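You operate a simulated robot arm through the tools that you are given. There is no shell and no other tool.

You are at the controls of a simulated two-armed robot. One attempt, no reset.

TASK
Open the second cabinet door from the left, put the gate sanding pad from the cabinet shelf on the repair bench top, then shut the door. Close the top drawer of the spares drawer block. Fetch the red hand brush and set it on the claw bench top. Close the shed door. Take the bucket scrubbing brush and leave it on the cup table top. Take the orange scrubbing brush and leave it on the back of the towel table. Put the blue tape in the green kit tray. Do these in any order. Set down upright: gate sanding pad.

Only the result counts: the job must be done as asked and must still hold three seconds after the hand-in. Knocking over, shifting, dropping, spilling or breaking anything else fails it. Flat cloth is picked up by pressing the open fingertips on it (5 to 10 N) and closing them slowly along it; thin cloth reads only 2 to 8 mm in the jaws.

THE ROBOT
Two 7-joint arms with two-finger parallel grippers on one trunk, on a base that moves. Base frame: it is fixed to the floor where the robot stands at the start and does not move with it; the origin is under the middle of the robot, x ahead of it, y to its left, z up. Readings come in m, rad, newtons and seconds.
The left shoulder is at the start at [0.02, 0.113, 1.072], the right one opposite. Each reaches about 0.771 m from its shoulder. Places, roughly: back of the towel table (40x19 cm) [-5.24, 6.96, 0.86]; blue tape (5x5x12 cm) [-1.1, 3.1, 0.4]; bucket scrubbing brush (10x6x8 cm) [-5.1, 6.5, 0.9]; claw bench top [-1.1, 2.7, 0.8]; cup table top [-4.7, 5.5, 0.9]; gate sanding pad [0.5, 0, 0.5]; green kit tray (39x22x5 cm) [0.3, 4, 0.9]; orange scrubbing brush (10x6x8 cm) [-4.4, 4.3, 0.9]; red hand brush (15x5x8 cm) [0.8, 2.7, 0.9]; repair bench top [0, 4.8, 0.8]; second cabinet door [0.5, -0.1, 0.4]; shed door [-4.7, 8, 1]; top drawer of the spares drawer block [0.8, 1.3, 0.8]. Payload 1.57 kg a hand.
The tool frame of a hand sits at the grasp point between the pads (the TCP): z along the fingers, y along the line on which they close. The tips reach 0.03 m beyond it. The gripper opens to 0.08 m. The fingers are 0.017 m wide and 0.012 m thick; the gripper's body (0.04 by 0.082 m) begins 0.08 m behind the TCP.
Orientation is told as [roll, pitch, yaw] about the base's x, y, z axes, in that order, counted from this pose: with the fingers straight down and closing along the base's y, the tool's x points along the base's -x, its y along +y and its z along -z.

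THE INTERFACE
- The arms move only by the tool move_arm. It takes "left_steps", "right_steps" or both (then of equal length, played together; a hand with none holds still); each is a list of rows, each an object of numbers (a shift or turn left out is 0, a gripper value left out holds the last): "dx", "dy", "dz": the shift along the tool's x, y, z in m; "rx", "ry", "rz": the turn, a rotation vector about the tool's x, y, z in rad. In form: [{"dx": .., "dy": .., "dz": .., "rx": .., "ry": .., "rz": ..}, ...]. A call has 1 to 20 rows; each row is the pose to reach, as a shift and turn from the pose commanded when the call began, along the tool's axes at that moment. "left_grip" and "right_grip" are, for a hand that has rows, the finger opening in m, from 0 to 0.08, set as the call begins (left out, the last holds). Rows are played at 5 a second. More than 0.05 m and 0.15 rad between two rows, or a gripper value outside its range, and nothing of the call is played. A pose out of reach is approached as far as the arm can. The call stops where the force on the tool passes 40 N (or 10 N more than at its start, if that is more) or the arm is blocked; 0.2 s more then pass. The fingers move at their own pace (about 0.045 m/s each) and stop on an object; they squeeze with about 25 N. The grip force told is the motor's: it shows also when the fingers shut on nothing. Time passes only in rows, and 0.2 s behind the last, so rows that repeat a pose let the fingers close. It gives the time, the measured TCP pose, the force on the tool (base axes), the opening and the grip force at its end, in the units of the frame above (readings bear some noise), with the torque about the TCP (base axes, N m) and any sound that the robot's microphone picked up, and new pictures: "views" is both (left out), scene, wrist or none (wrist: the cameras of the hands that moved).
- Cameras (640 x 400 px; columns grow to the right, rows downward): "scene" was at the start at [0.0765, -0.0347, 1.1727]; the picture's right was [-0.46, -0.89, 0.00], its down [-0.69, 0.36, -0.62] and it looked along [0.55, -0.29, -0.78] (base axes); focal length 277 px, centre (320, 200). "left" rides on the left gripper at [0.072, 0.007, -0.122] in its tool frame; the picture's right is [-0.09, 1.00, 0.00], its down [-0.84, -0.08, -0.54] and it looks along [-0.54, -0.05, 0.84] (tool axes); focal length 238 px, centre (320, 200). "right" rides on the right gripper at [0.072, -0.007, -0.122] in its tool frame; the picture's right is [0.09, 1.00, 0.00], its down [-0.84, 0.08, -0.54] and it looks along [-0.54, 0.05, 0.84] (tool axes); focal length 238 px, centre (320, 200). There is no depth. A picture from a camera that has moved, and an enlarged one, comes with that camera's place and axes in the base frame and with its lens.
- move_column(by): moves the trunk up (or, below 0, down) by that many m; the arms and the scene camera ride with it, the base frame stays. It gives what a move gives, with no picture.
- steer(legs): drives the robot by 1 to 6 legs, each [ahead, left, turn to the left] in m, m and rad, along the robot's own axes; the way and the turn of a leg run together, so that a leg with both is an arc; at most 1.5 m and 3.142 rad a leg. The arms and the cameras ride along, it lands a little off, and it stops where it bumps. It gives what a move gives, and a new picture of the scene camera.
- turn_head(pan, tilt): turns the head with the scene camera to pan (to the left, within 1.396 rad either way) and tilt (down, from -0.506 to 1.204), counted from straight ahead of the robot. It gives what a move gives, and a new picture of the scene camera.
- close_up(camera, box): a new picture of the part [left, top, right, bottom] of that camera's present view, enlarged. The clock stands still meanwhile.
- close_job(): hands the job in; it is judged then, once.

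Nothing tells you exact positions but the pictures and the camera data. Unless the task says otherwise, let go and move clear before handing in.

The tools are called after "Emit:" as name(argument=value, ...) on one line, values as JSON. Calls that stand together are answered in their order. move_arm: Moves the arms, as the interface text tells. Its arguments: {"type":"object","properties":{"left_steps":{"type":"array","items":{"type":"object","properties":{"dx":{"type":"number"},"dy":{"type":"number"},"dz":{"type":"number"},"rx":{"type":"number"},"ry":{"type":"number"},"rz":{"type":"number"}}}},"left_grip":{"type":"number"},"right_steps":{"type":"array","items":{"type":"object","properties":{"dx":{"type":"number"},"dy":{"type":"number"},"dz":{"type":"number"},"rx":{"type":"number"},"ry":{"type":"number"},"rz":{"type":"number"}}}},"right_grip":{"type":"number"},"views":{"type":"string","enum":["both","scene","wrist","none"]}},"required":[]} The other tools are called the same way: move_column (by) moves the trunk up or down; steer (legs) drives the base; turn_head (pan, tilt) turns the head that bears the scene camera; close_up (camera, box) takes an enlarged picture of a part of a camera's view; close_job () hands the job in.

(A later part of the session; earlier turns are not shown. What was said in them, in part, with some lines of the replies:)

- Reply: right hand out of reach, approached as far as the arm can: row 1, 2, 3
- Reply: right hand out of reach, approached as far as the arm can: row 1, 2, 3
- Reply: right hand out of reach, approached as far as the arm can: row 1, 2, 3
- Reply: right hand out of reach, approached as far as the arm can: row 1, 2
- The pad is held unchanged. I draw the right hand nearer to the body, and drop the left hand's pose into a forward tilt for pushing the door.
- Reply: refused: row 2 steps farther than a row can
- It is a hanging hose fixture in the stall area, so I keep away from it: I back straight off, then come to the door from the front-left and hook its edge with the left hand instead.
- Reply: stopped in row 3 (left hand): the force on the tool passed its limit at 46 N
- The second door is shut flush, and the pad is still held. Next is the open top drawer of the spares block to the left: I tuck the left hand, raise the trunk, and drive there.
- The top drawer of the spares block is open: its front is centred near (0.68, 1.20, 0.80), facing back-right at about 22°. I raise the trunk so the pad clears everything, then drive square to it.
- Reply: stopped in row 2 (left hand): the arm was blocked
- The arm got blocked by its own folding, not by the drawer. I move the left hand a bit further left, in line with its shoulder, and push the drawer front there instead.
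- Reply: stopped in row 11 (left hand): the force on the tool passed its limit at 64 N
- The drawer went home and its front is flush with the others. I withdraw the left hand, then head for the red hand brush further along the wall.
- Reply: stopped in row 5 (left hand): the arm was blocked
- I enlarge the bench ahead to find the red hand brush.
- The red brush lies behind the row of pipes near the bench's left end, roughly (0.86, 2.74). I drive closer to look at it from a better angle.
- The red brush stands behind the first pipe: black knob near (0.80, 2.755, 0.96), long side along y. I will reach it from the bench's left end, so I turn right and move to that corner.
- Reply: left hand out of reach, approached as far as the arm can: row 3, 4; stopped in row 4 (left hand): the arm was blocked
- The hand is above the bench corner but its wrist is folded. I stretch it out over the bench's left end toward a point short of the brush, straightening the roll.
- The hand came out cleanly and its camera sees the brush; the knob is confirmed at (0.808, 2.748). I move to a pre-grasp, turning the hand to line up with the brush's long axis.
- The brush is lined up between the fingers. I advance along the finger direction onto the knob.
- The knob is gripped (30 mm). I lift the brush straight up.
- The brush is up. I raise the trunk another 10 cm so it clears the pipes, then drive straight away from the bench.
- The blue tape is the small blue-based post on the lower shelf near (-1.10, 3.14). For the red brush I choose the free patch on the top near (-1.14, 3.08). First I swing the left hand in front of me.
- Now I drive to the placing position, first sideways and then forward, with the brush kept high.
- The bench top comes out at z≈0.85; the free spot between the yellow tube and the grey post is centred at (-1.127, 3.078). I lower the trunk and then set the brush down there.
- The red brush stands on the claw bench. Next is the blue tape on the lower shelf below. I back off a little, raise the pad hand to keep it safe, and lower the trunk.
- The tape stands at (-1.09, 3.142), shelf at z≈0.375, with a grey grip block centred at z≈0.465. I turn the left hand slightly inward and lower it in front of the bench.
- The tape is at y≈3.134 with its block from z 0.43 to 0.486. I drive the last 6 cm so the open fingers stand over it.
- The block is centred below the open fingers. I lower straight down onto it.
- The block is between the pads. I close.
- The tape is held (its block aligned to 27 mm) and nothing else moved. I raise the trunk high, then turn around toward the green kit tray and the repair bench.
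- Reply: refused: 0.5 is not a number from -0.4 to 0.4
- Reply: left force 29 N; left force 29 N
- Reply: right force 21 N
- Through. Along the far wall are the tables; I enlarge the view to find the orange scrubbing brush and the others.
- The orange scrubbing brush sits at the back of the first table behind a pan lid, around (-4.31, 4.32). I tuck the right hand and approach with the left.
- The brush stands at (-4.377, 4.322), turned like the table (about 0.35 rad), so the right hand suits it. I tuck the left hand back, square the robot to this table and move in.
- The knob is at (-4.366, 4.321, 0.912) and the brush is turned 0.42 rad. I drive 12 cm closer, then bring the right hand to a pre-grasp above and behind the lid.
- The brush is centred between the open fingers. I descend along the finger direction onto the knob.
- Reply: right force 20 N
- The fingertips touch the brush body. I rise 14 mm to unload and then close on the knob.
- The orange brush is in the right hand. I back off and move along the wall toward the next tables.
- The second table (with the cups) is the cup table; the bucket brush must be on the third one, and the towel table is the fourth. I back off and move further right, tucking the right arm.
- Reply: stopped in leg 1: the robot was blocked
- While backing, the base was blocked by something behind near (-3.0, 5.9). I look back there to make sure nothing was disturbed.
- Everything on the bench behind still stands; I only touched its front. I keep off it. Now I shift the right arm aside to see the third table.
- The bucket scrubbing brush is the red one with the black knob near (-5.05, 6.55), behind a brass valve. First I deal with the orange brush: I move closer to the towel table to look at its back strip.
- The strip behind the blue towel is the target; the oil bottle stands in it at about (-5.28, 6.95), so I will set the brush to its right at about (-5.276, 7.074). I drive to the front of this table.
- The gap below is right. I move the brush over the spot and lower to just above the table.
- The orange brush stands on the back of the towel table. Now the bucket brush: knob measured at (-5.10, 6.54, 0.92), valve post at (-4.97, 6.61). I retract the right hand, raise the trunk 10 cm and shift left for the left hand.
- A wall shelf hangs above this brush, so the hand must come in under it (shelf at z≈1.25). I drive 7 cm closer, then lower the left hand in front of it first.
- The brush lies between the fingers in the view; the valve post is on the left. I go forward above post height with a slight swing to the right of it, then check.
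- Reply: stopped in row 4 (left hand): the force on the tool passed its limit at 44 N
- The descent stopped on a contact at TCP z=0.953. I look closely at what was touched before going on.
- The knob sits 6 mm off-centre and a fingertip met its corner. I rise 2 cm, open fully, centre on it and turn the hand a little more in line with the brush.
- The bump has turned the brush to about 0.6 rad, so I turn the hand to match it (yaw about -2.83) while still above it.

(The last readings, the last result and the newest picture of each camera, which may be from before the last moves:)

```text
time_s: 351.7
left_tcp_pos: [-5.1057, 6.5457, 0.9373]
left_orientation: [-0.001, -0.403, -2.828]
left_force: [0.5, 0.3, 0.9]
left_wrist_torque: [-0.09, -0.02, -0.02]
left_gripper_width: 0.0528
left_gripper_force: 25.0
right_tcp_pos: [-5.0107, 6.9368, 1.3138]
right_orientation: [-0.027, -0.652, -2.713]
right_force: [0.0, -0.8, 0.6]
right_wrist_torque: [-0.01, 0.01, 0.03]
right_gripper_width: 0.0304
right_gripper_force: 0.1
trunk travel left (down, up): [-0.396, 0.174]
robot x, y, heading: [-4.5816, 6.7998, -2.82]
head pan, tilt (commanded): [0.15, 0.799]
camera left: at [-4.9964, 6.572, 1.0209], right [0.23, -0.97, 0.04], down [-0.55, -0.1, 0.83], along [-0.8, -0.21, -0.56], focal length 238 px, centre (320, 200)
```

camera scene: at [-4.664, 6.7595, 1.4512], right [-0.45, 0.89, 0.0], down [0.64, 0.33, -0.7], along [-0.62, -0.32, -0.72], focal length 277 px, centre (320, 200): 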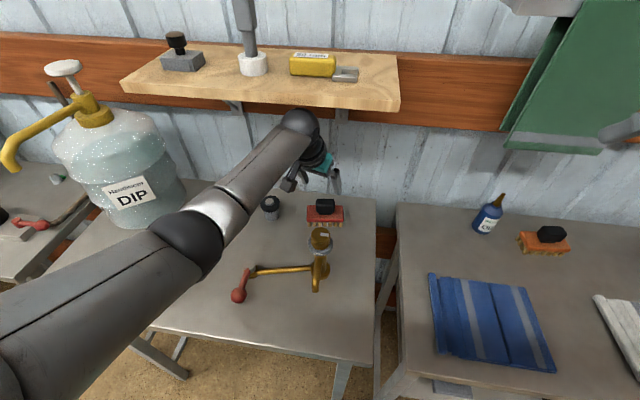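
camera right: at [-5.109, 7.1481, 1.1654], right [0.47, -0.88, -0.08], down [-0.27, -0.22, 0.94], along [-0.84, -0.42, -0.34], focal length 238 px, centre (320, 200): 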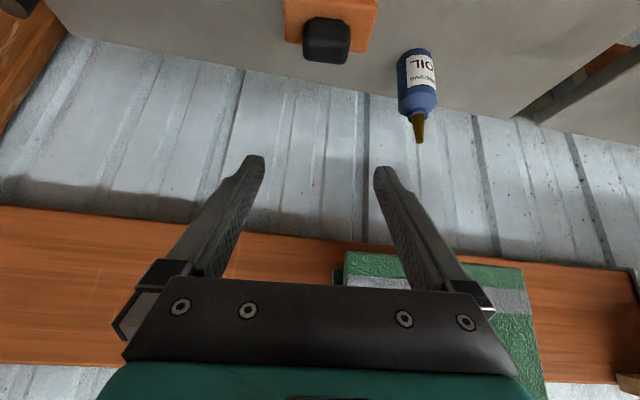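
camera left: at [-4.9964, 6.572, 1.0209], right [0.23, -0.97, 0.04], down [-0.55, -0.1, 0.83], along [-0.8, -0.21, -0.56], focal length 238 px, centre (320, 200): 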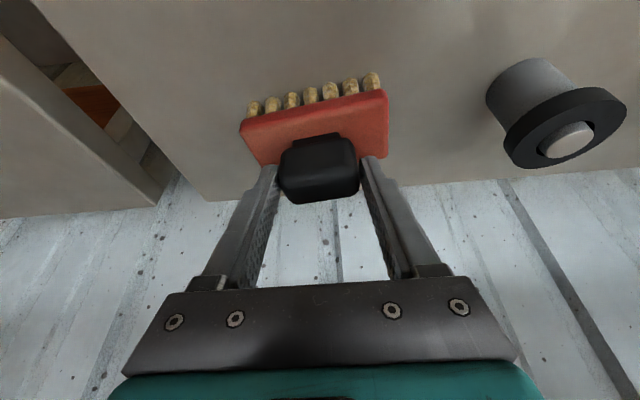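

The brush is gripped (53 mm). To get out from under the shelf and over the valve post, I lift while drawing back slightly and tilting the hand, step by step.

Emit:
move_arm(left_steps=[{"dx": 0.0033, "dz": -0.0177, "ry": -0.075}, {"dx": 0.0066, "dz": -0.0355, "ry": -0.15}, {"dx": 0.0099, "dz": -0.0532, "ry": -0.225}, {"dx": 0.0132, "dz": -0.0709, "ry": -0.3}], views="both")

```text
time_s: 352.7
left_tcp_pos: [-5.0696, 6.5571, 0.9974]
left_orientation: [-0.002, -0.705, -2.827]
left_force: [-0.5, 0.7, -1.9]
left_wrist_torque: [-0.01, -0.04, 0.0]
left_gripper_width: 0.051
left_gripper_force: 25.2
right_tcp_pos: [-5.0101, 6.9366, 1.3124]
right_orientation: [-0.028, -0.65, -2.714]
right_force: [-0.3, 0.0, -0.3]
right_wrist_torque: [-0.02, 0.01, 0.01]
right_gripper_width: 0.0297
right_gripper_force: 0.2
trunk travel left (down, up): [-0.396, 0.174]
robot x, y, heading: [-4.5775, 6.802, -2.816]
head pan, tilt (commanded): [0.15, 0.799]
camera scene: at [-4.6621, 6.7601, 1.4514], right [-0.45, 0.89, 0.0], down [0.64, 0.33, -0.7], along [-0.62, -0.32, -0.72], focal length 277 px, centre (320, 200)
camera left: at [-4.9401, 6.5897, 1.0441], right [0.24, -0.97, 0.06], down [-0.3, -0.02, 0.95], along [-0.92, -0.25, -0.29], focal length 238 px, centre (320, 200)
```

scene: 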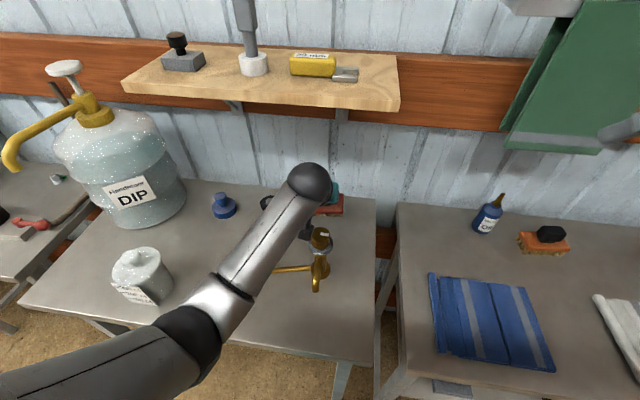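
left: 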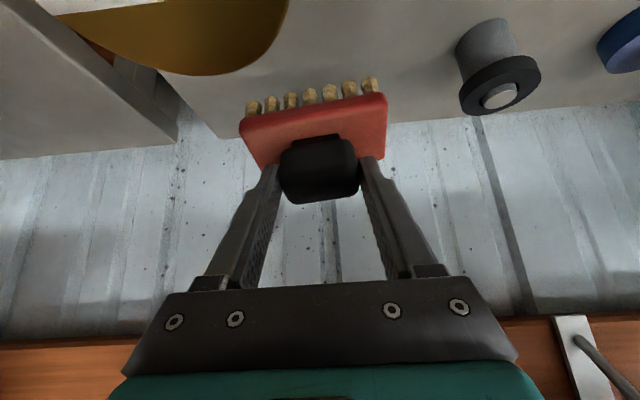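

Clear so far. I continue straight up to z≈1.13 and then back off with the base.

Emit:
move_arm(left_steps=[{"dx": -0.0221, "dz": -0.0337}, {"dx": -0.0442, "dz": -0.0674}, {"dx": -0.0702, "dz": -0.0979}, {"dx": -0.0799, "dz": -0.1093}], views="scene")

```text
time_s: 353.7
left_tcp_pos: [-5.0595, 6.5609, 1.1326]
left_orientation: [-0.002, -0.704, -2.826]
left_force: [-0.2, -0.6, -1.5]
left_wrist_torque: [0.03, -0.05, -0.01]
left_gripper_width: 0.0507
left_gripper_force: 25.1
right_tcp_pos: [-5.0091, 6.9366, 1.3138]
right_orientation: [-0.028, -0.651, -2.714]
right_force: [0.2, 0.3, 1.6]
right_wrist_torque: [0.01, 0.01, -0.01]
right_gripper_width: 0.0301
right_gripper_force: 0.1
trunk travel left (down, up): [-0.396, 0.174]
robot x, y, heading: [-4.5813, 6.8, -2.822]
head pan, tilt (commanded): [0.15, 0.799]
camera scene: at [-4.6624, 6.76, 1.4513], right [-0.45, 0.89, 0.0], down [0.64, 0.33, -0.7], along [-0.62, -0.32, -0.72], focal length 277 px, centre (320, 200)
```

scene: 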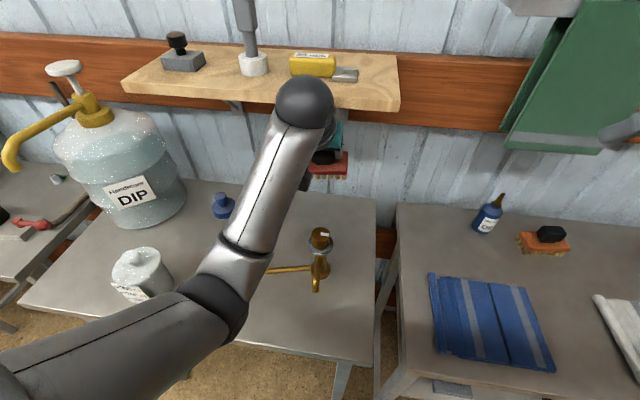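

The bucket brush is free of the shelf and valve. I back off and go to the cup table (the second one).

Emit:
steer(legs=[[-0.38, 0.0, 0.0], [0.0, 1.15, 0.0]])

Emit:
turn_head(pan=0.0, tilt=0.65)

```text
time_s: 361.4
left_tcp_pos: [-4.3666, 5.6165, 1.1335]
left_orientation: [-0.002, -0.703, -2.857]
left_force: [-1.0, 0.4, -2.6]
left_wrist_torque: [0.0, -0.01, -0.01]
left_gripper_width: 0.0504
left_gripper_force: 24.9
right_tcp_pos: [-4.3062, 5.9905, 1.3135]
right_orientation: [-0.028, -0.652, -2.744]
right_force: [0.5, -0.6, 0.4]
right_wrist_torque: [0.02, 0.0, 0.04]
right_gripper_width: 0.03
right_gripper_force: 0.1
trunk travel left (down, up): [-0.396, 0.174]
robot x, y, heading: [-3.8806, 5.8401, -2.853]
head pan, tilt (commanded): [0.15, 0.799]
camera scene: at [-3.9637, 5.8031, 1.4513], right [-0.43, 0.9, 0.0], down [0.65, 0.31, -0.7], along [-0.63, -0.3, -0.72], focal length 277 px, centre (320, 200)
```

scene: 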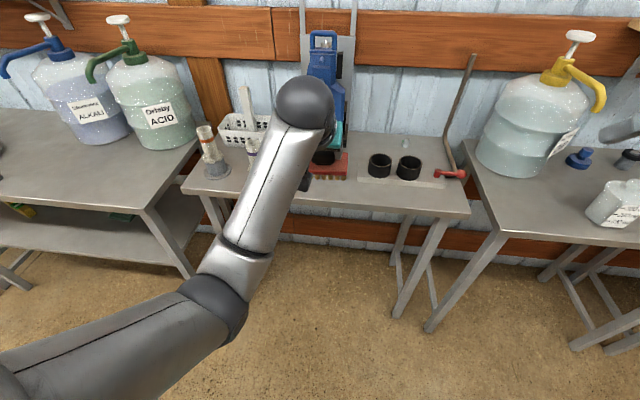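

```text
time_s: 362.1
left_tcp_pos: [-4.3664, 5.6169, 1.1323]
left_orientation: [-0.001, -0.703, -2.857]
left_force: [0.2, 1.3, -2.1]
left_wrist_torque: [0.01, -0.02, -0.03]
left_gripper_width: 0.0501
left_gripper_force: 25.0
right_tcp_pos: [-4.3058, 5.9911, 1.3136]
right_orientation: [-0.026, -0.652, -2.744]
right_force: [-0.1, -0.1, -0.3]
right_wrist_torque: [-0.01, -0.02, 0.01]
right_gripper_width: 0.0301
right_gripper_force: 0.0
trunk travel left (down, up): [-0.396, 0.174]
robot x, y, heading: [-3.8799, 5.8396, -2.848]
head pan, tilt (commanded): [0.0, 0.649]
camera scene: at [-3.974, 5.8129, 1.4639], right [-0.29, 0.96, 0.0], down [0.58, 0.17, -0.8], along [-0.76, -0.23, -0.61], focal length 277 px, centre (320, 200)
```

scene: 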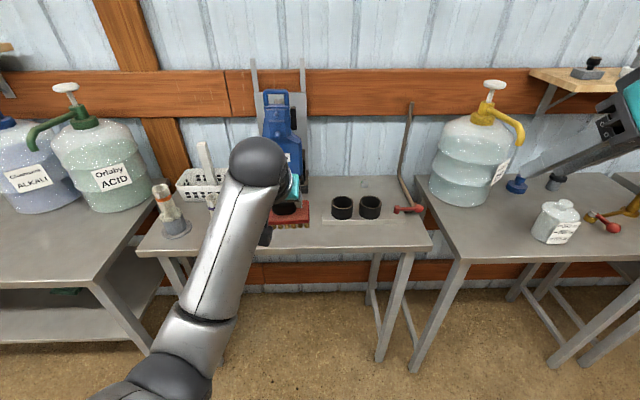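

The cup table's front middle is free between the glass cups and the plate with the black cups, around (-4.575, 5.475). I drive so that the brush comes over it and level the hand.

Emit:
steer(legs=[[0.2, 0.0755, 0.0]])

Emit:
move_arm(left_steps=[{"dx": 0.01, "dz": 0.02, "ry": 0.1}, {"dx": 0.02, "dz": 0.04, "ry": 0.2}, {"dx": 0.03, "dz": 0.06, "ry": 0.3}], views="both")

```text
time_s: 363.8
left_tcp_pos: [-4.5321, 5.4884, 1.1319]
left_orientation: [-0.001, -0.703, -2.858]
left_force: [-0.9, 0.4, -2.3]
left_wrist_torque: [0.04, -0.01, -0.02]
left_gripper_width: 0.0502
left_gripper_force: 25.1
right_tcp_pos: [-4.4732, 5.8604, 1.3142]
right_orientation: [-0.027, -0.65, -2.744]
right_force: [-0.9, -0.2, 0.7]
right_wrist_torque: [0.06, -0.02, 0.02]
right_gripper_width: 0.0298
right_gripper_force: 0.0
trunk travel left (down, up): [-0.396, 0.174]
robot x, y, heading: [-4.048, 5.7112, -2.847]
head pan, tilt (commanded): [0.0, 0.649]
camera scene: at [-4.1401, 5.684, 1.4638], right [-0.29, 0.96, 0.0], down [0.58, 0.17, -0.8], along [-0.76, -0.23, -0.61], focal length 277 px, centre (320, 200)
```

scene: 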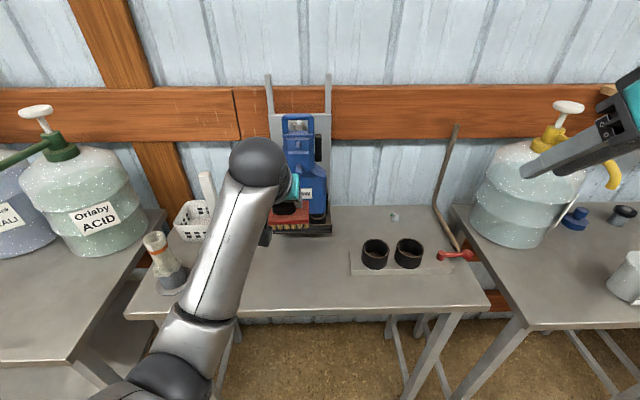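

```text
time_s: 364.6
left_tcp_pos: [-4.5464, 5.4833, 1.0665]
left_orientation: [-0.002, -0.401, -2.858]
left_force: [0.2, 0.5, -1.9]
left_wrist_torque: [0.06, 0.02, 0.03]
left_gripper_width: 0.0501
left_gripper_force: 24.9
right_tcp_pos: [-4.4719, 5.862, 1.3129]
right_orientation: [-0.027, -0.65, -2.745]
right_force: [0.3, -0.2, 0.3]
right_wrist_torque: [0.0, 0.02, -0.01]
right_gripper_width: 0.0301
right_gripper_force: 0.2
trunk travel left (down, up): [-0.396, 0.174]
robot x, y, heading: [-4.0468, 5.7133, -2.851]
head pan, tilt (commanded): [0.0, 0.649]
camera scene: at [-4.1398, 5.6846, 1.4639], right [-0.29, 0.96, 0.0], down [0.58, 0.17, -0.8], along [-0.76, -0.23, -0.61], focal length 277 px, centre (320, 200)
camera left: at [-4.4361, 5.5071, 1.1515], right [0.2, -0.98, 0.03], down [-0.56, -0.08, 0.83], along [-0.81, -0.18, -0.56], focal length 238 px, centre (320, 200)
```

scene: 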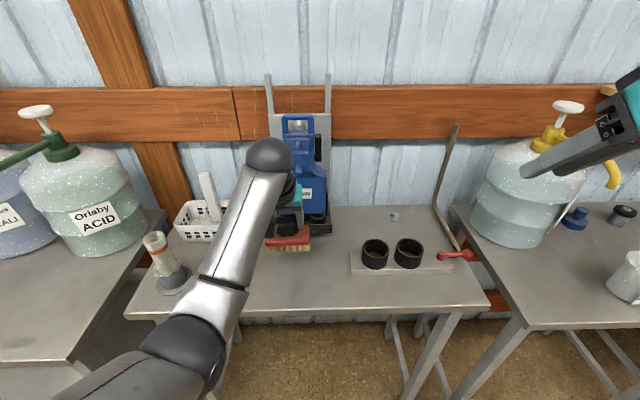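
left: 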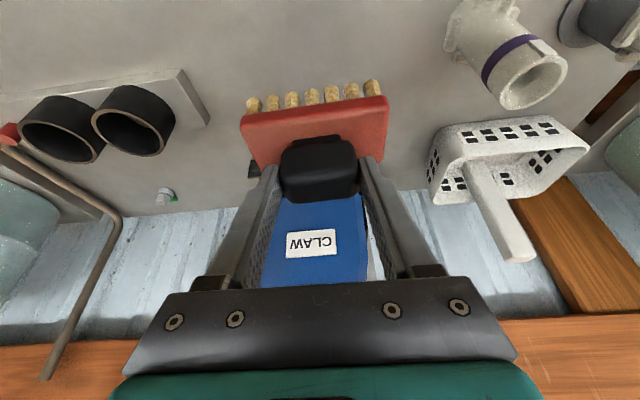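

The surface below is clear on all sides. I lower the brush toward the table.

Emit:
move_arm(left_steps=[{"dx": 0.0113, "dz": 0.0369}, {"dx": 0.0226, "dz": 0.0737}, {"dx": 0.0339, "dz": 0.1106}], views="both")

```text
time_s: 365.4
left_tcp_pos: [-4.5595, 5.4827, 0.9517]
left_orientation: [-0.001, -0.403, -2.857]
left_force: [-0.5, 0.8, -0.9]
left_wrist_torque: [-0.02, -0.02, 0.02]
left_gripper_width: 0.0499
left_gripper_force: 25.0
right_tcp_pos: [-4.4724, 5.8614, 1.3124]
right_orientation: [-0.026, -0.651, -2.744]
right_force: [0.8, -0.4, 0.2]
right_wrist_torque: [0.02, 0.0, -0.01]
right_gripper_width: 0.0301
right_gripper_force: 0.1
trunk travel left (down, up): [-0.396, 0.174]
robot x, y, heading: [-4.0442, 5.7134, -2.846]
head pan, tilt (commanded): [0.0, 0.649]
camera scene: at [-4.1396, 5.6846, 1.4639], right [-0.29, 0.96, 0.0], down [0.58, 0.17, -0.8], along [-0.76, -0.23, -0.6], focal length 277 px, centre (320, 200)
camera left: at [-4.4471, 5.5055, 1.036], right [0.2, -0.98, 0.04], down [-0.56, -0.08, 0.83], along [-0.81, -0.18, -0.56], focal length 238 px, centre (320, 200)
```

scene: 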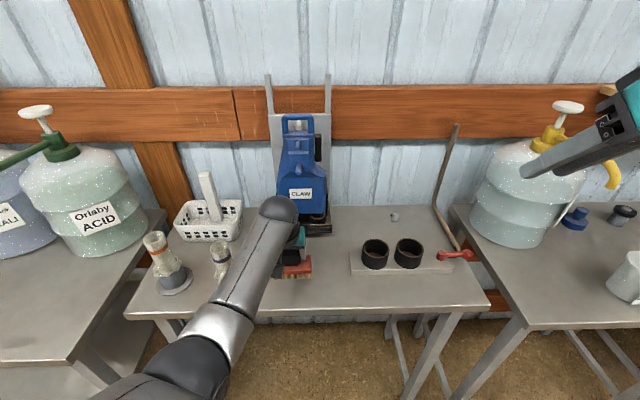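
left: 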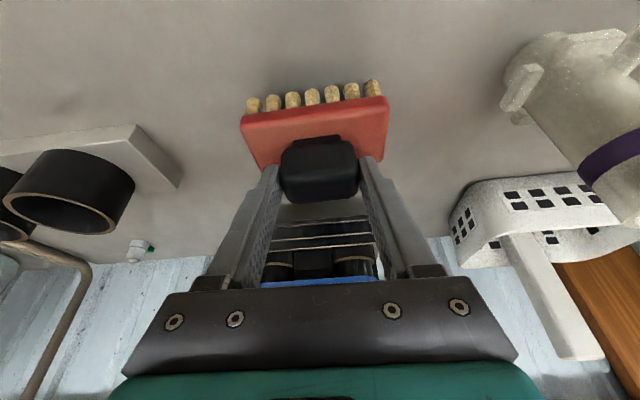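

Emit:
move_arm(left_steps=[{"dx": 0.002, "dz": 0.0046}, {"dx": 0.0039, "dz": 0.0092}], views="none")

```text
time_s: 366.0
left_tcp_pos: [-4.5583, 5.4803, 0.9409]
left_orientation: [-0.002, -0.404, -2.857]
left_force: [0.9, -0.3, -1.8]
left_wrist_torque: [-0.01, 0.0, 0.0]
left_gripper_width: 0.0497
left_gripper_force: 25.4
right_tcp_pos: [-4.4725, 5.8626, 1.3131]
right_orientation: [-0.027, -0.652, -2.743]
right_force: [-0.2, -0.2, 0.2]
right_wrist_torque: [-0.01, 0.0, -0.01]
right_gripper_width: 0.0304
right_gripper_force: 0.0
trunk travel left (down, up): [-0.396, 0.174]
robot x, y, heading: [-4.0459, 5.7102, -2.848]
head pan, tilt (commanded): [0.0, 0.649]
```

Emit:
move_arm(left_steps=[{"dx": 0.0012, "dz": 0.0028}, {"dx": 0.0023, "dz": 0.0055}], views="none")

```text
time_s: 366.6
left_tcp_pos: [-4.5587, 5.4793, 0.9385]
left_orientation: [0.0, -0.408, -2.857]
left_force: [1.0, 0.3, 6.9]
left_wrist_torque: [-0.26, -0.45, 0.1]
left_gripper_width: 0.05
left_gripper_force: 24.7
right_tcp_pos: [-4.472, 5.8632, 1.3131]
right_orientation: [-0.026, -0.653, -2.744]
right_force: [-0.9, -0.1, 0.0]
right_wrist_torque: [0.01, -0.01, -0.02]
right_gripper_width: 0.0299
right_gripper_force: 0.1
trunk travel left (down, up): [-0.396, 0.174]
robot x, y, heading: [-4.0478, 5.7125, -2.849]
head pan, tilt (commanded): [0.0, 0.649]
```

Contact with the table. I release and lift the hand away.

Emit:
move_arm(left_steps=[{"dx": 0.0}, {"dx": 0.0}, {"dx": 0.0}], left_grip=0.075, views="none")

Emit:
move_arm(left_steps=[{"dx": -0.006, "dz": -0.015}, {"dx": -0.016, "dz": -0.05}, {"dx": -0.03, "dz": -0.095}, {"dx": -0.045, "dz": -0.14}, {"dx": -0.06, "dz": -0.18}], views="both")

```text
time_s: 367.4
left_tcp_pos: [-4.5574, 5.4805, 0.9355]
left_orientation: [-0.002, -0.402, -2.859]
left_force: [0.5, 0.5, -0.6]
left_wrist_torque: [-0.01, 0.0, -0.03]
left_gripper_width: 0.0749
left_gripper_force: 0.1
right_tcp_pos: [-4.4715, 5.8616, 1.3129]
right_orientation: [-0.025, -0.65, -2.744]
right_force: [-0.2, -0.5, -0.2]
right_wrist_torque: [0.0, -0.03, -0.01]
right_gripper_width: 0.03
right_gripper_force: 0.1
trunk travel left (down, up): [-0.396, 0.174]
robot x, y, heading: [-4.0454, 5.7115, -2.848]
head pan, tilt (commanded): [0.0, 0.649]
```

```text
time_s: 368.6
left_tcp_pos: [-4.5446, 5.4848, 1.1238]
left_orientation: [0.0, -0.403, -2.859]
left_force: [0.0, 0.1, -0.1]
left_wrist_torque: [0.02, 0.01, 0.0]
left_gripper_width: 0.0749
left_gripper_force: 0.0
right_tcp_pos: [-4.4729, 5.8631, 1.3138]
right_orientation: [-0.027, -0.65, -2.743]
right_force: [0.3, 0.5, -1.0]
right_wrist_torque: [0.01, -0.01, 0.01]
right_gripper_width: 0.0299
right_gripper_force: 0.1
trunk travel left (down, up): [-0.396, 0.174]
robot x, y, heading: [-4.0459, 5.7102, -2.848]
head pan, tilt (commanded): [0.0, 0.649]
camera scene: at [-4.1392, 5.6849, 1.4639], right [-0.29, 0.96, 0.0], down [0.58, 0.17, -0.8], along [-0.76, -0.23, -0.6], focal length 277 px, centre (320, 200)
camera left: at [-4.4333, 5.5085, 1.2092], right [0.2, -0.98, 0.04], down [-0.56, -0.08, 0.83], along [-0.81, -0.18, -0.56], focal length 238 px, centre (320, 200)
```

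scene: 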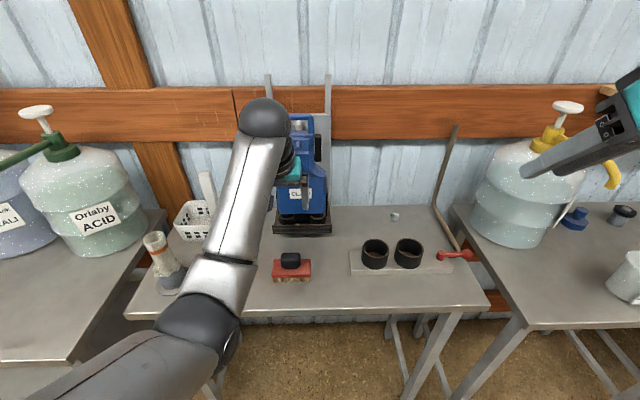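
left: 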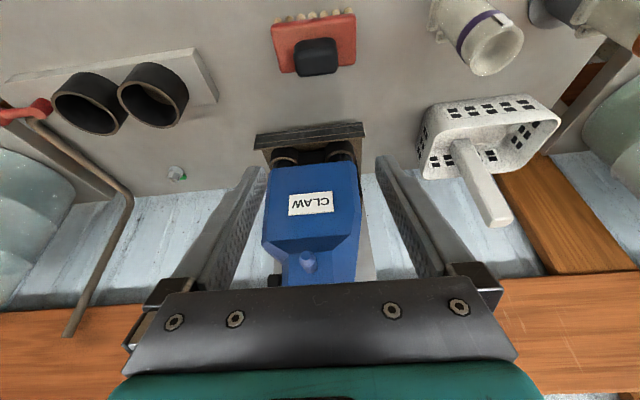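

The bucket brush stands on the cup table. Last job: the shed door. I back off, turn right to face along +y and look for it.

Emit:
steer(legs=[[-0.25, 0.0, 0.0], [0.0, 0.0, -1.86]])

Emit:
turn_head(pan=0.3, tilt=0.2)

```text
time_s: 374.9
left_tcp_pos: [-3.8757, 6.327, 1.1243]
left_orientation: [-0.003, -0.403, 1.559]
left_force: [0.5, -0.4, -0.1]
left_wrist_torque: [0.04, -0.03, -0.01]
left_gripper_width: 0.0751
left_gripper_force: 0.1
right_tcp_pos: [-3.5355, 6.1473, 1.3134]
right_orientation: [-0.025, -0.65, 1.673]
right_force: [-0.7, 0.0, 0.6]
right_wrist_torque: [-0.01, -0.01, 0.01]
right_gripper_width: 0.0301
right_gripper_force: 0.1
trunk travel left (down, up): [-0.396, 0.174]
robot x, y, heading: [-3.8027, 5.7845, 1.569]
head pan, tilt (commanded): [0.0, 0.649]
camera scene: at [-3.804, 5.8816, 1.4639], right [1.0, 0.0, 0.0], down [0.0, -0.6, -0.8], along [0.0, 0.8, -0.6], focal length 277 px, centre (320, 200)
```

scene: 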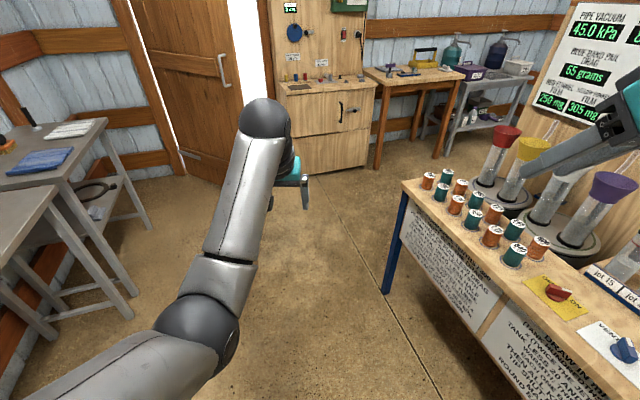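

```text
time_s: 375.8
left_tcp_pos: [-3.875, 6.3285, 1.1246]
left_orientation: [0.0, -0.403, 1.559]
left_force: [-0.2, 0.6, -0.3]
left_wrist_torque: [-0.01, 0.02, -0.04]
left_gripper_width: 0.0752
left_gripper_force: 0.1
right_tcp_pos: [-3.5365, 6.1481, 1.3126]
right_orientation: [-0.024, -0.652, 1.673]
right_force: [0.0, -0.1, -0.8]
right_wrist_torque: [-0.02, 0.01, 0.0]
right_gripper_width: 0.0301
right_gripper_force: 0.1
trunk travel left (down, up): [-0.396, 0.174]
robot x, y, heading: [-3.8025, 5.7852, 1.57]
head pan, tilt (commanded): [0.3, 0.201]
camera scene: at [-3.8316, 5.8841, 1.5049], right [0.96, 0.29, 0.0], down [0.06, -0.19, -0.98], along [-0.29, 0.94, -0.2], focal length 277 px, centre (320, 200)
```

scene: 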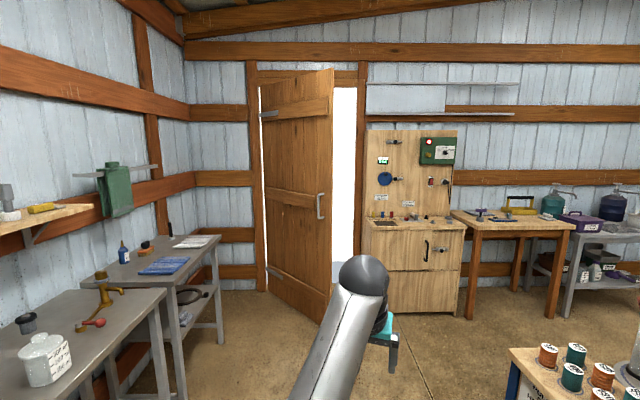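

The shed door stands ajar: hinge at about (-5.12, 8.24), free edge near (-4.38, 7.95), so it must be pushed in +y by about 38°. I drive up to it, keeping clear of the bench corner on the right.

Emit:
steer(legs=[[0.15, 0.5, 0.0], [0.9, 0.17, 0.0]])

Emit:
turn_head(pan=0.1, tilt=0.3)

```text
time_s: 383.3
left_tcp_pos: [-4.5548, 7.3967, 1.1249]
left_orientation: [-0.002, -0.404, 1.58]
left_force: [0.3, 0.8, 0.2]
left_wrist_torque: [0.0, 0.02, -0.04]
left_gripper_width: 0.075
left_gripper_force: 0.1
right_tcp_pos: [-4.2118, 7.2239, 1.3134]
right_orientation: [-0.026, -0.652, 1.693]
right_force: [0.4, -0.4, 0.9]
right_wrist_torque: [-0.01, -0.03, -0.05]
right_gripper_width: 0.03
right_gripper_force: 0.0
trunk travel left (down, up): [-0.396, 0.174]
robot x, y, heading: [-4.4708, 6.8528, 1.586]
head pan, tilt (commanded): [0.3, 0.201]
camera scene: at [-4.5015, 6.9543, 1.505], right [0.95, 0.31, 0.0], down [0.06, -0.19, -0.98], along [-0.31, 0.93, -0.2], focal length 277 px, centre (320, 200)
```

scene: 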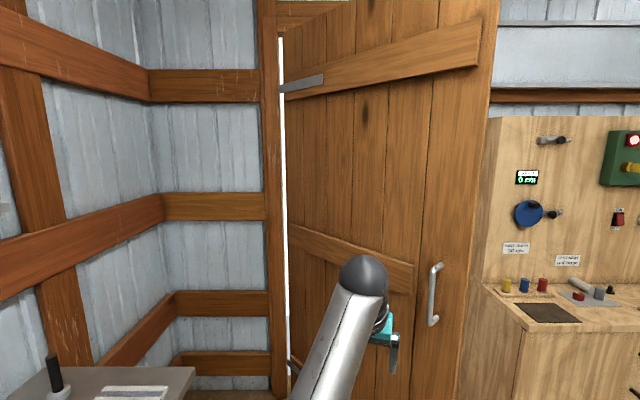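

```text
time_s: 384.0
left_tcp_pos: [-4.5554, 7.396, 1.1244]
left_orientation: [-0.002, -0.403, 1.58]
left_force: [0.0, -0.4, 0.4]
left_wrist_torque: [-0.02, -0.02, 0.03]
left_gripper_width: 0.075
left_gripper_force: 0.1
right_tcp_pos: [-4.2116, 7.2235, 1.3131]
right_orientation: [-0.024, -0.651, 1.694]
right_force: [-1.1, -0.3, 0.0]
right_wrist_torque: [0.0, 0.01, 0.02]
right_gripper_width: 0.03
right_gripper_force: 0.1
trunk travel left (down, up): [-0.396, 0.174]
robot x, y, heading: [-4.4703, 6.8546, 1.589]
head pan, tilt (commanded): [0.099, 0.3]
camera scene: at [-4.4833, 6.9581, 1.4957], right [0.99, 0.12, 0.0], down [0.03, -0.29, -0.96], along [-0.11, 0.95, -0.3], focal length 277 px, centre (320, 200)
```

scene: 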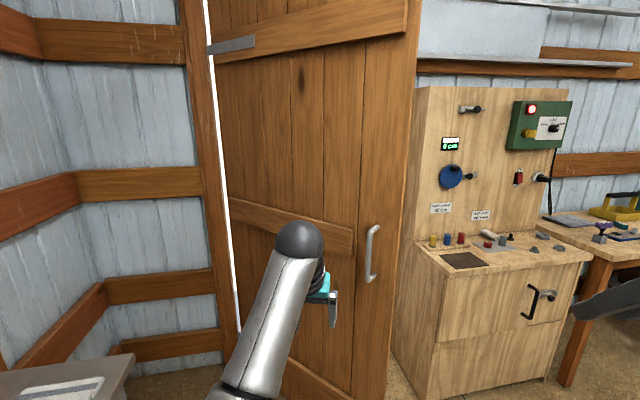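

The door's handle is at (-4.41, 7.76, 1.07), so it is open about 48°. I close the left fist, tilt it forward and drive ahead to push the door near its free half.

Emit:
move_arm(left_steps=[{"dx": 0.0, "ry": -0.125}, {"dx": 0.0, "ry": -0.25}, {"dx": 0.0, "ry": -0.375}, {"dx": 0.0, "ry": -0.5}, {"dx": 0.0, "ry": -0.5}], left_grip=0.0, views="none")

Emit:
steer(legs=[[0.4, 0.0, 0.0]])

```text
time_s: 385.2
left_tcp_pos: [-4.5552, 7.3965, 1.1241]
left_orientation: [-0.003, -0.905, 1.582]
left_force: [0.1, -0.3, 0.0]
left_wrist_torque: [-0.01, 0.0, -0.02]
left_gripper_width: 0.0
left_gripper_force: 17.8
right_tcp_pos: [-4.2112, 7.2253, 1.3135]
right_orientation: [-0.027, -0.652, 1.694]
right_force: [1.0, 0.1, 0.5]
right_wrist_torque: [0.0, 0.01, 0.0]
right_gripper_width: 0.0301
right_gripper_force: 0.0
trunk travel left (down, up): [-0.396, 0.174]
robot x, y, heading: [-4.4729, 6.858, 1.586]
head pan, tilt (commanded): [0.099, 0.3]
```

```text
time_s: 387.7
left_tcp_pos: [-4.558, 7.7917, 1.1228]
left_orientation: [-0.003, -0.902, 1.577]
left_force: [-0.9, -0.7, 0.3]
left_wrist_torque: [0.03, -0.03, -0.01]
left_gripper_width: 0.0
left_gripper_force: 21.6
right_tcp_pos: [-4.2163, 7.6167, 1.3138]
right_orientation: [-0.027, -0.652, 1.69]
right_force: [-0.7, -0.3, -0.6]
right_wrist_torque: [0.0, -0.02, -0.02]
right_gripper_width: 0.0302
right_gripper_force: 0.0
trunk travel left (down, up): [-0.396, 0.174]
robot x, y, heading: [-4.4795, 7.2476, 1.581]
head pan, tilt (commanded): [0.099, 0.3]
camera scene: at [-4.489, 7.3525, 1.4956], right [0.99, 0.11, 0.0], down [0.03, -0.29, -0.96], along [-0.11, 0.95, -0.3], focal length 277 px, centre (320, 200)
```

scene: 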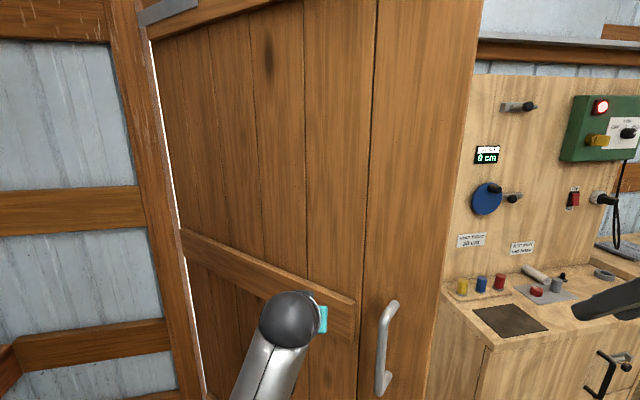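

No contact yet. I pull the right hand back so it stays clear of the door's edge, then go on in short legs.

Emit:
move_arm(right_steps=[{"dx": 0.0307, "dy": -0.0085, "dz": -0.0234}, {"dx": 0.0614, "dy": -0.017, "dz": -0.0469}, {"dx": 0.0921, "dy": -0.0255, "dz": -0.0703}, {"dx": 0.1228, "dy": -0.034, "dz": -0.0937}], views="none")

Emit:
steer(legs=[[0.12, 0.0, 0.0]])

```text
time_s: 388.7
left_tcp_pos: [-4.56, 7.7889, 1.1246]
left_orientation: [0.0, -0.905, 1.578]
left_force: [-0.1, -0.6, 0.8]
left_wrist_torque: [0.03, 0.01, 0.0]
left_gripper_width: 0.0002
left_gripper_force: 21.5
right_tcp_pos: [-4.1527, 7.4713, 1.326]
right_orientation: [-0.027, -0.65, 1.692]
right_force: [0.3, 0.9, 0.2]
right_wrist_torque: [0.0, 0.04, 0.03]
right_gripper_width: 0.0297
right_gripper_force: 0.1
right hand out of reach, approached as far as the arm can: row 3, 4
trunk travel left (down, up): [-0.396, 0.174]
robot x, y, heading: [-4.4805, 7.2473, 1.581]
head pan, tilt (commanded): [0.099, 0.3]
```

```text
time_s: 389.8
left_tcp_pos: [-4.5598, 7.8671, 1.1239]
left_orientation: [-0.005, -0.893, 1.576]
left_force: [-0.8, 0.1, -0.1]
left_wrist_torque: [0.0, 0.01, 0.01]
left_gripper_width: 0.0
left_gripper_force: 21.4
right_tcp_pos: [-4.1542, 7.5521, 1.3259]
right_orientation: [-0.023, -0.647, 1.691]
right_force: [-0.2, 0.3, 0.1]
right_wrist_torque: [-0.05, 0.0, 0.02]
right_gripper_width: 0.0299
right_gripper_force: 0.0
trunk travel left (down, up): [-0.396, 0.174]
robot x, y, heading: [-4.4736, 7.3276, 1.587]
head pan, tilt (commanded): [0.099, 0.3]
stopped in leg 1: the force on the tool passed its limit at 67 N (the readings are from after the stop); the commanded pose is now the measured one
camera scene: at [-4.4903, 7.432, 1.4954], right [0.99, 0.11, 0.0], down [0.03, -0.3, -0.95], along [-0.11, 0.95, -0.3], focal length 277 px, centre (320, 200)
```

scene: 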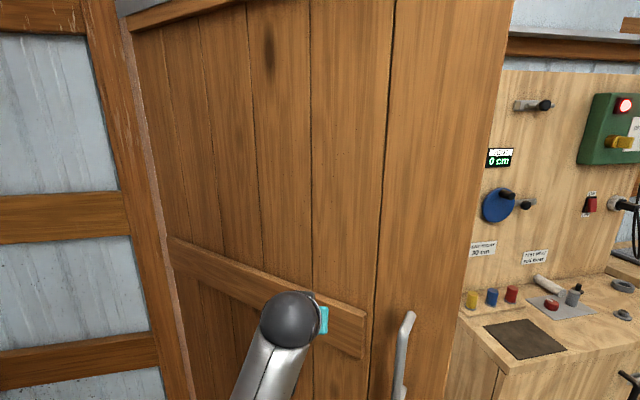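

The contact jolt stopped the base. I push more slowly with the arm, in 1 cm steps.

Emit:
move_arm(left_steps=[{"dx": -0.0063, "dz": 0.0078}, {"dx": -0.0125, "dz": 0.0156}, {"dx": -0.0188, "dz": 0.0234}, {"dx": -0.0251, "dz": 0.0312}, {"dx": -0.0314, "dz": 0.039}, {"dx": -0.0376, "dz": 0.0467}, {"dx": -0.0439, "dz": 0.0545}, {"dx": -0.0502, "dz": 0.0623}], views="scene")

```text
time_s: 391.6
left_tcp_pos: [-4.561, 7.9447, 1.1232]
left_orientation: [-0.004, -0.893, 1.578]
left_force: [-0.4, -0.5, -0.3]
left_wrist_torque: [-0.01, 0.01, -0.03]
left_gripper_width: 0.0
left_gripper_force: 21.0
right_tcp_pos: [-4.1547, 7.5498, 1.325]
right_orientation: [-0.025, -0.65, 1.692]
right_force: [0.7, 0.1, 0.5]
right_wrist_torque: [-0.01, 0.02, 0.01]
right_gripper_width: 0.03
right_gripper_force: 0.1
trunk travel left (down, up): [-0.396, 0.174]
robot x, y, heading: [-4.4799, 7.3242, 1.588]
head pan, tilt (commanded): [0.099, 0.3]
camera scene: at [-4.4902, 7.4303, 1.4956], right [0.99, 0.11, 0.0], down [0.03, -0.29, -0.96], along [-0.11, 0.95, -0.3], focal length 277 px, centre (320, 200)
```

scene: 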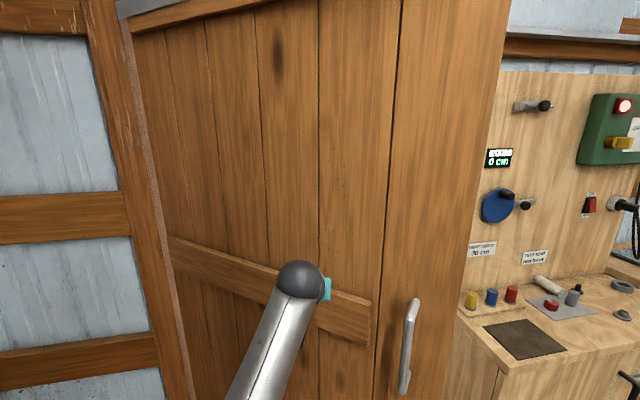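

Slow pushing moves the door easily. I continue with very short base legs to keep the speed low.

Emit:
steer(legs=[[0.03, 0.0, 0.0], [0.03, 0.0, 0.0], [0.03, 0.0, 0.0], [0.03, 0.0, 0.0], [0.03, 0.0, 0.0]])

```text
time_s: 394.2
left_tcp_pos: [-4.561, 8.0878, 1.1231]
left_orientation: [-0.005, -0.886, 1.573]
left_force: [0.4, 0.8, -0.5]
left_wrist_torque: [0.02, 0.01, 0.0]
left_gripper_width: 0.0001
left_gripper_force: 21.8
right_tcp_pos: [-4.1549, 7.6947, 1.326]
right_orientation: [-0.025, -0.648, 1.691]
right_force: [0.2, 0.4, 0.3]
right_wrist_torque: [0.02, -0.01, -0.01]
right_gripper_width: 0.0299
right_gripper_force: 0.0
trunk travel left (down, up): [-0.396, 0.174]
robot x, y, heading: [-4.4807, 7.4706, 1.586]
head pan, tilt (commanded): [0.099, 0.3]
stopped in leg 5: the force on the tool passed its limit at 68 N (the readings are from after the stop); the commanded pose is now the measured one
camera scene: at [-4.4918, 7.574, 1.4955], right [0.99, 0.11, 0.0], down [0.03, -0.3, -0.95], along [-0.11, 0.95, -0.3], focal length 277 px, centre (320, 200)
```

scene: 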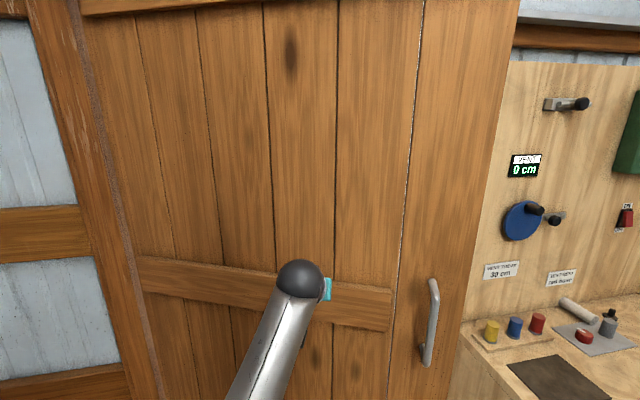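

Emit:
steer(legs=[[0.025, 0.0, 0.0], [0.025, 0.0, 0.0], [0.025, 0.0, 0.0], [0.025, 0.0, 0.0], [0.025, 0.0, 0.0], [0.025, 0.0, 0.0]])

```text
time_s: 397.1
left_tcp_pos: [-4.5615, 8.2363, 1.1243]
left_orientation: [-0.007, -0.89, 1.571]
left_force: [-0.4, -0.3, -0.1]
left_wrist_torque: [-0.02, 0.03, 0.01]
left_gripper_width: 0.0003
left_gripper_force: 21.5
right_tcp_pos: [-4.1572, 7.8419, 1.3265]
right_orientation: [-0.028, -0.65, 1.691]
right_force: [-0.2, 0.0, -0.6]
right_wrist_torque: [-0.02, 0.01, -0.03]
right_gripper_width: 0.0301
right_gripper_force: 0.0
trunk travel left (down, up): [-0.396, 0.174]
robot x, y, heading: [-4.4858, 7.6192, 1.588]
head pan, tilt (commanded): [0.099, 0.3]
camera scene: at [-4.4937, 7.7227, 1.4957], right [0.99, 0.11, 0.0], down [0.03, -0.29, -0.96], along [-0.11, 0.95, -0.3], focal length 277 px, centre (320, 200)
```

scene: 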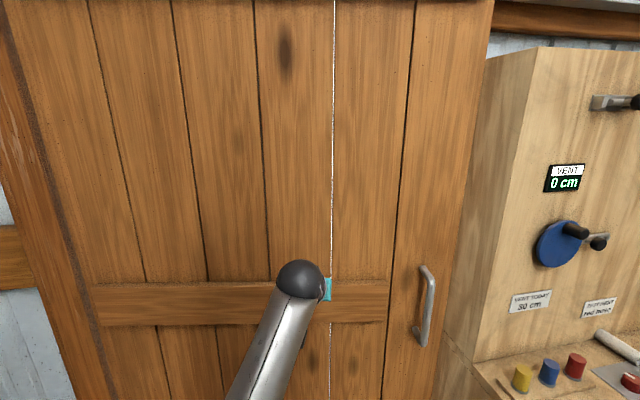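

Emit:
steer(legs=[[0.025, 0.0, 0.0], [0.025, 0.0, 0.0], [0.025, 0.0, 0.0], [0.025, 0.0, 0.0]])

```text
time_s: 399.1
left_tcp_pos: [-4.5623, 8.3357, 1.1248]
left_orientation: [-0.005, -0.888, 1.572]
left_force: [-0.6, 0.6, -0.3]
left_wrist_torque: [0.03, -0.01, 0.04]
left_gripper_width: 0.0001
left_gripper_force: 21.2
right_tcp_pos: [-4.1571, 7.942, 1.3258]
right_orientation: [-0.026, -0.649, 1.689]
right_force: [0.6, -0.9, -0.3]
right_wrist_torque: [-0.01, -0.02, -0.02]
right_gripper_width: 0.03
right_gripper_force: 0.0
trunk travel left (down, up): [-0.396, 0.174]
robot x, y, heading: [-4.4884, 7.7192, 1.584]
head pan, tilt (commanded): [0.099, 0.3]
camera scene: at [-4.4949, 7.8232, 1.4957], right [0.99, 0.11, 0.0], down [0.03, -0.29, -0.96], along [-0.11, 0.95, -0.3], focal length 277 px, centre (320, 200)
```

scene: 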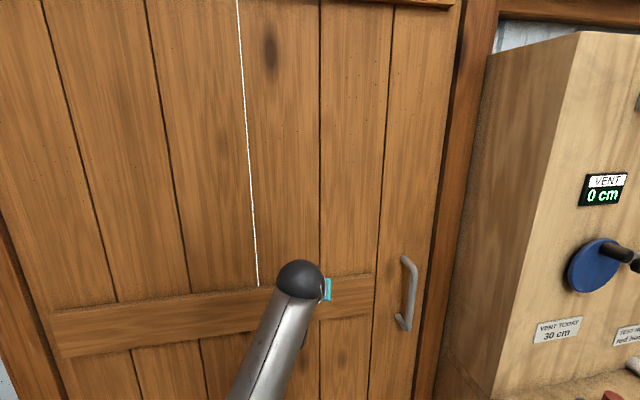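

Nearly shut. I finish with a slow, force-limited arm push.

Emit:
move_arm(left_steps=[{"dx": -0.0063, "dz": 0.0078}, {"dx": -0.0126, "dz": 0.0155}, {"dx": -0.0189, "dz": 0.0233}, {"dx": -0.0252, "dz": 0.031}, {"dx": -0.0315, "dz": 0.0388}, {"dx": -0.0378, "dz": 0.0466}, {"dx": -0.0441, "dz": 0.0543}, {"dx": -0.0504, "dz": 0.0621}], views="scene")

```text
time_s: 400.1
left_tcp_pos: [-4.5637, 8.3616, 1.124]
left_orientation: [-0.004, -0.873, 1.574]
left_force: [-2.9, -31.0, 11.7]
left_wrist_torque: [-0.06, 0.12, 0.4]
left_gripper_width: 0.0
left_gripper_force: 21.3
right_tcp_pos: [-4.1586, 7.9355, 1.3289]
right_orientation: [-0.026, -0.656, 1.691]
right_force: [0.1, 0.0, 0.7]
right_wrist_torque: [-0.01, 0.01, 0.02]
right_gripper_width: 0.0304
right_gripper_force: 0.0
trunk travel left (down, up): [-0.396, 0.174]
robot x, y, heading: [-4.4853, 7.7199, 1.587]
head pan, tilt (commanded): [0.099, 0.3]
stopped in row 4 (left hand): the force on the tool passed its limit at 51 N (the readings are from after the stop); the commanded pose is now the measured one
camera scene: at [-4.4952, 7.8142, 1.4964], right [0.99, 0.11, 0.0], down [0.03, -0.29, -0.96], along [-0.11, 0.95, -0.29], focal length 277 px, centre (320, 200)
```

scene: 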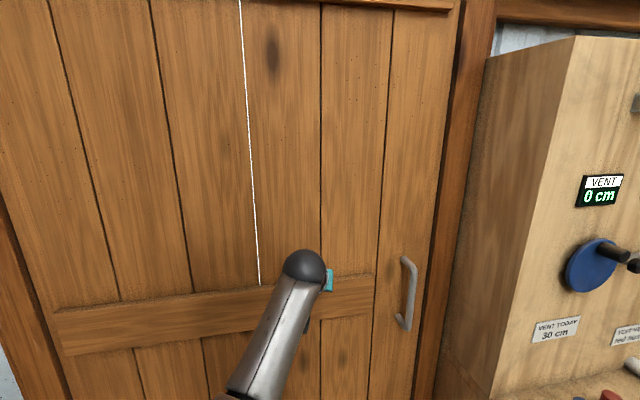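

A firm stop: 51 N. I look at the door's edges to see whether it is flush.

Emit:
close_up(camera="scene", box=[340, 0, 520, 400])

Emit:
turn_head(pan=0.1, tilt=0.0)

```text
1.00 times, centred on (430, 200) of scene (not enlarged: the box is as wide or as high as the picture)
camera zoom: at [-4.4952, 7.8142, 1.4964], right [0.99, 0.11, 0.0], down [0.03, -0.29, -0.96], along [-0.11, 0.95, -0.29], focal length 277 px, centre (210, 200)
```

zoom: 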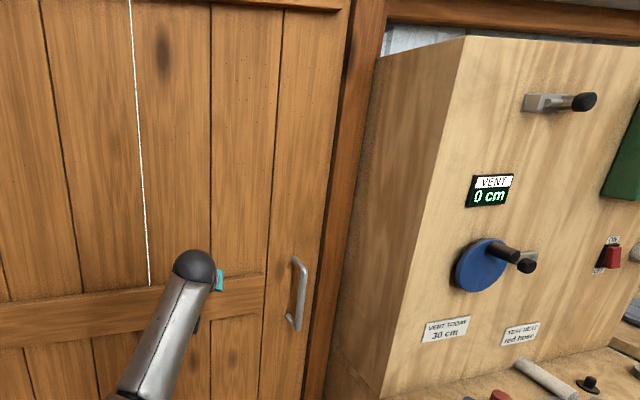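

```text
time_s: 400.9
left_tcp_pos: [-4.5626, 8.3614, 1.1244]
left_orientation: [-0.003, -0.877, 1.572]
left_force: [-2.0, -38.1, 17.4]
left_wrist_torque: [-0.09, 0.15, 0.41]
left_gripper_width: 0.0001
left_gripper_force: 20.9
right_tcp_pos: [-4.1567, 7.9341, 1.3274]
right_orientation: [-0.028, -0.655, 1.687]
right_force: [-0.8, -0.4, 0.0]
right_wrist_torque: [-0.01, 0.02, 0.01]
right_gripper_width: 0.0298
right_gripper_force: 0.0
trunk travel left (down, up): [-0.396, 0.174]
robot x, y, heading: [-4.4828, 7.7183, 1.581]
head pan, tilt (commanded): [0.099, 0.0]
camera scene: at [-4.4945, 7.8103, 1.524], right [0.99, 0.11, 0.0], down [0.0, 0.01, -1.0], along [-0.11, 0.99, 0.01], focal length 277 px, centre (320, 200)
```

scene: 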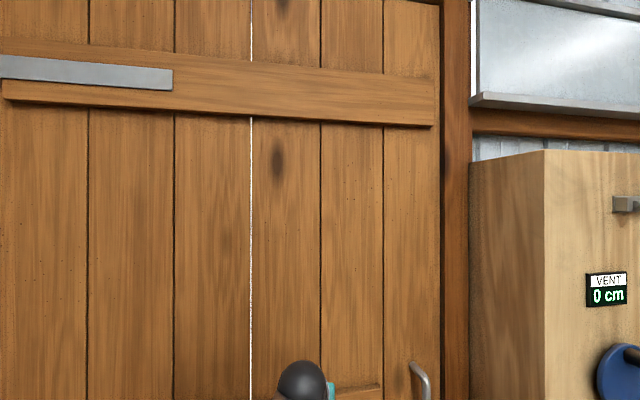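

The free edge lies against the frame post. I withdraw the hand, back off and check the whole door.

Emit:
move_arm(left_steps=[{"dx": 0.0126, "dz": -0.0155}, {"dx": 0.0378, "dz": -0.0466}, {"dx": 0.06, "dz": -0.074}], views="none")

Emit:
steer(legs=[[-0.9, 0.0, 0.0]])

Emit:
turn_head(pan=0.05, tilt=0.15)

```text
time_s: 401.7
left_tcp_pos: [-4.5621, 8.2716, 1.1213]
left_orientation: [-0.003, -0.872, 1.574]
left_force: [-0.4, 0.1, 0.3]
left_wrist_torque: [-0.04, 0.02, 0.03]
left_gripper_width: 0.0005
left_gripper_force: 21.1
right_tcp_pos: [-4.1592, 7.9421, 1.326]
right_orientation: [-0.026, -0.651, 1.688]
right_force: [-0.6, -0.2, -0.5]
right_wrist_torque: [0.02, -0.02, 0.01]
right_gripper_width: 0.0302
right_gripper_force: 0.1
trunk travel left (down, up): [-0.396, 0.174]
robot x, y, heading: [-4.4858, 7.7185, 1.586]
head pan, tilt (commanded): [0.099, 0.0]
```

```text
time_s: 406.4
left_tcp_pos: [-4.552, 7.3683, 1.1211]
left_orientation: [-0.002, -0.87, 1.585]
left_force: [0.5, 0.0, 0.0]
left_wrist_torque: [-0.01, 0.01, -0.01]
left_gripper_width: 0.0
left_gripper_force: 21.5
right_tcp_pos: [-4.1443, 7.0435, 1.3253]
right_orientation: [-0.026, -0.652, 1.702]
right_force: [0.2, 0.0, 0.4]
right_wrist_torque: [-0.01, 0.02, -0.01]
right_gripper_width: 0.0302
right_gripper_force: 0.0
trunk travel left (down, up): [-0.396, 0.174]
robot x, y, heading: [-4.4679, 6.8211, 1.594]
head pan, tilt (commanded): [0.099, 0.0]
camera scene: at [-4.4785, 6.9162, 1.5235], right [0.99, 0.12, 0.0], down [0.0, 0.0, -1.0], along [-0.12, 0.99, 0.0], focal length 277 px, centre (320, 200)
```

scene: 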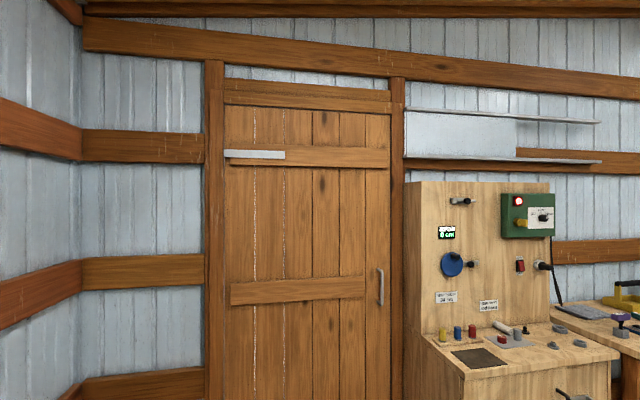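

```text
time_s: 407.1
left_tcp_pos: [-4.5519, 7.369, 1.121]
left_orientation: [-0.004, -0.871, 1.585]
left_force: [0.4, -0.2, 0.0]
left_wrist_torque: [0.0, 0.01, -0.01]
left_gripper_width: 0.0
left_gripper_force: 20.8
right_tcp_pos: [-4.144, 7.0438, 1.3262]
right_orientation: [-0.025, -0.651, 1.702]
right_force: [0.4, 0.0, 0.3]
right_wrist_torque: [-0.02, -0.01, 0.04]
right_gripper_width: 0.0295
right_gripper_force: 0.1
trunk travel left (down, up): [-0.396, 0.174]
robot x, y, heading: [-4.4679, 6.8155, 1.595]
head pan, tilt (commanded): [0.051, 0.15]
camera scene: at [-4.4744, 6.9198, 1.5097], right [1.0, 0.08, 0.0], down [0.01, -0.15, -0.99], along [-0.08, 0.99, -0.15], focal length 277 px, centre (320, 200)
```

scene: 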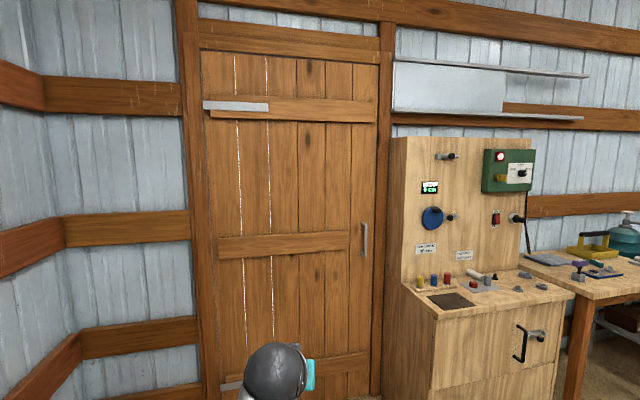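

The shed door sits flush in its frame. The other results I checked as I went:
- Cabinet door shut, drawer home.
- Sanding pad upright on the repair bench.
- Red brush on the claw bench.
- Tape standing in the green tray.
- Orange brush on the back of the towel table.
- Bucket brush on the cup table.

Both hands are empty and clear, so I hand the job in.

Emit:
close_job()

```text
The job is handed in.
```

I've handed the job in with all seven tasks done; my last look at each showed it in place. I haven't seen the official verdict.

- **Cabinet and sanding pad:** I opened the second door and took the pad from the shelf. It stands upright on the repair bench. The door is shut, and its front looked flush.
- **Spares drawer:** The top drawer is closed, level with the drawers below it.
- **Red hand brush:** It stands on the claw bench top, in a free spot between the yellow tube and the grey post.
- **Blue tape:** It stands upright in the green kit tray.
- **Orange scrubbing brush:** It stands on the back strip of the towel table, to the right of the oil bottle.
- **Bucket scrubbing brush:** It stands on the cup table top, in front of the blue claw device.
- **Shed door:** It is closed, with its edge against the frame post.

A few things happened along the way that could matter:

- **Bench bump:** While backing up, the base bumped the front of the bench with the coloured spools. Everything on it was still standing when I looked.
- **Bucket brush nudged:** My fingers knocked the bucket brush round a little before I gripped it. Nothing around it moved.
- **Hanging hose:** My right arm passed close to a hose in the stall area. It hung in the same place when I looked again.
- **Low turn at the grey table:** I turned beside the grey table with the left hand lower than intended. No bump was reported, and nothing looked disturbed.
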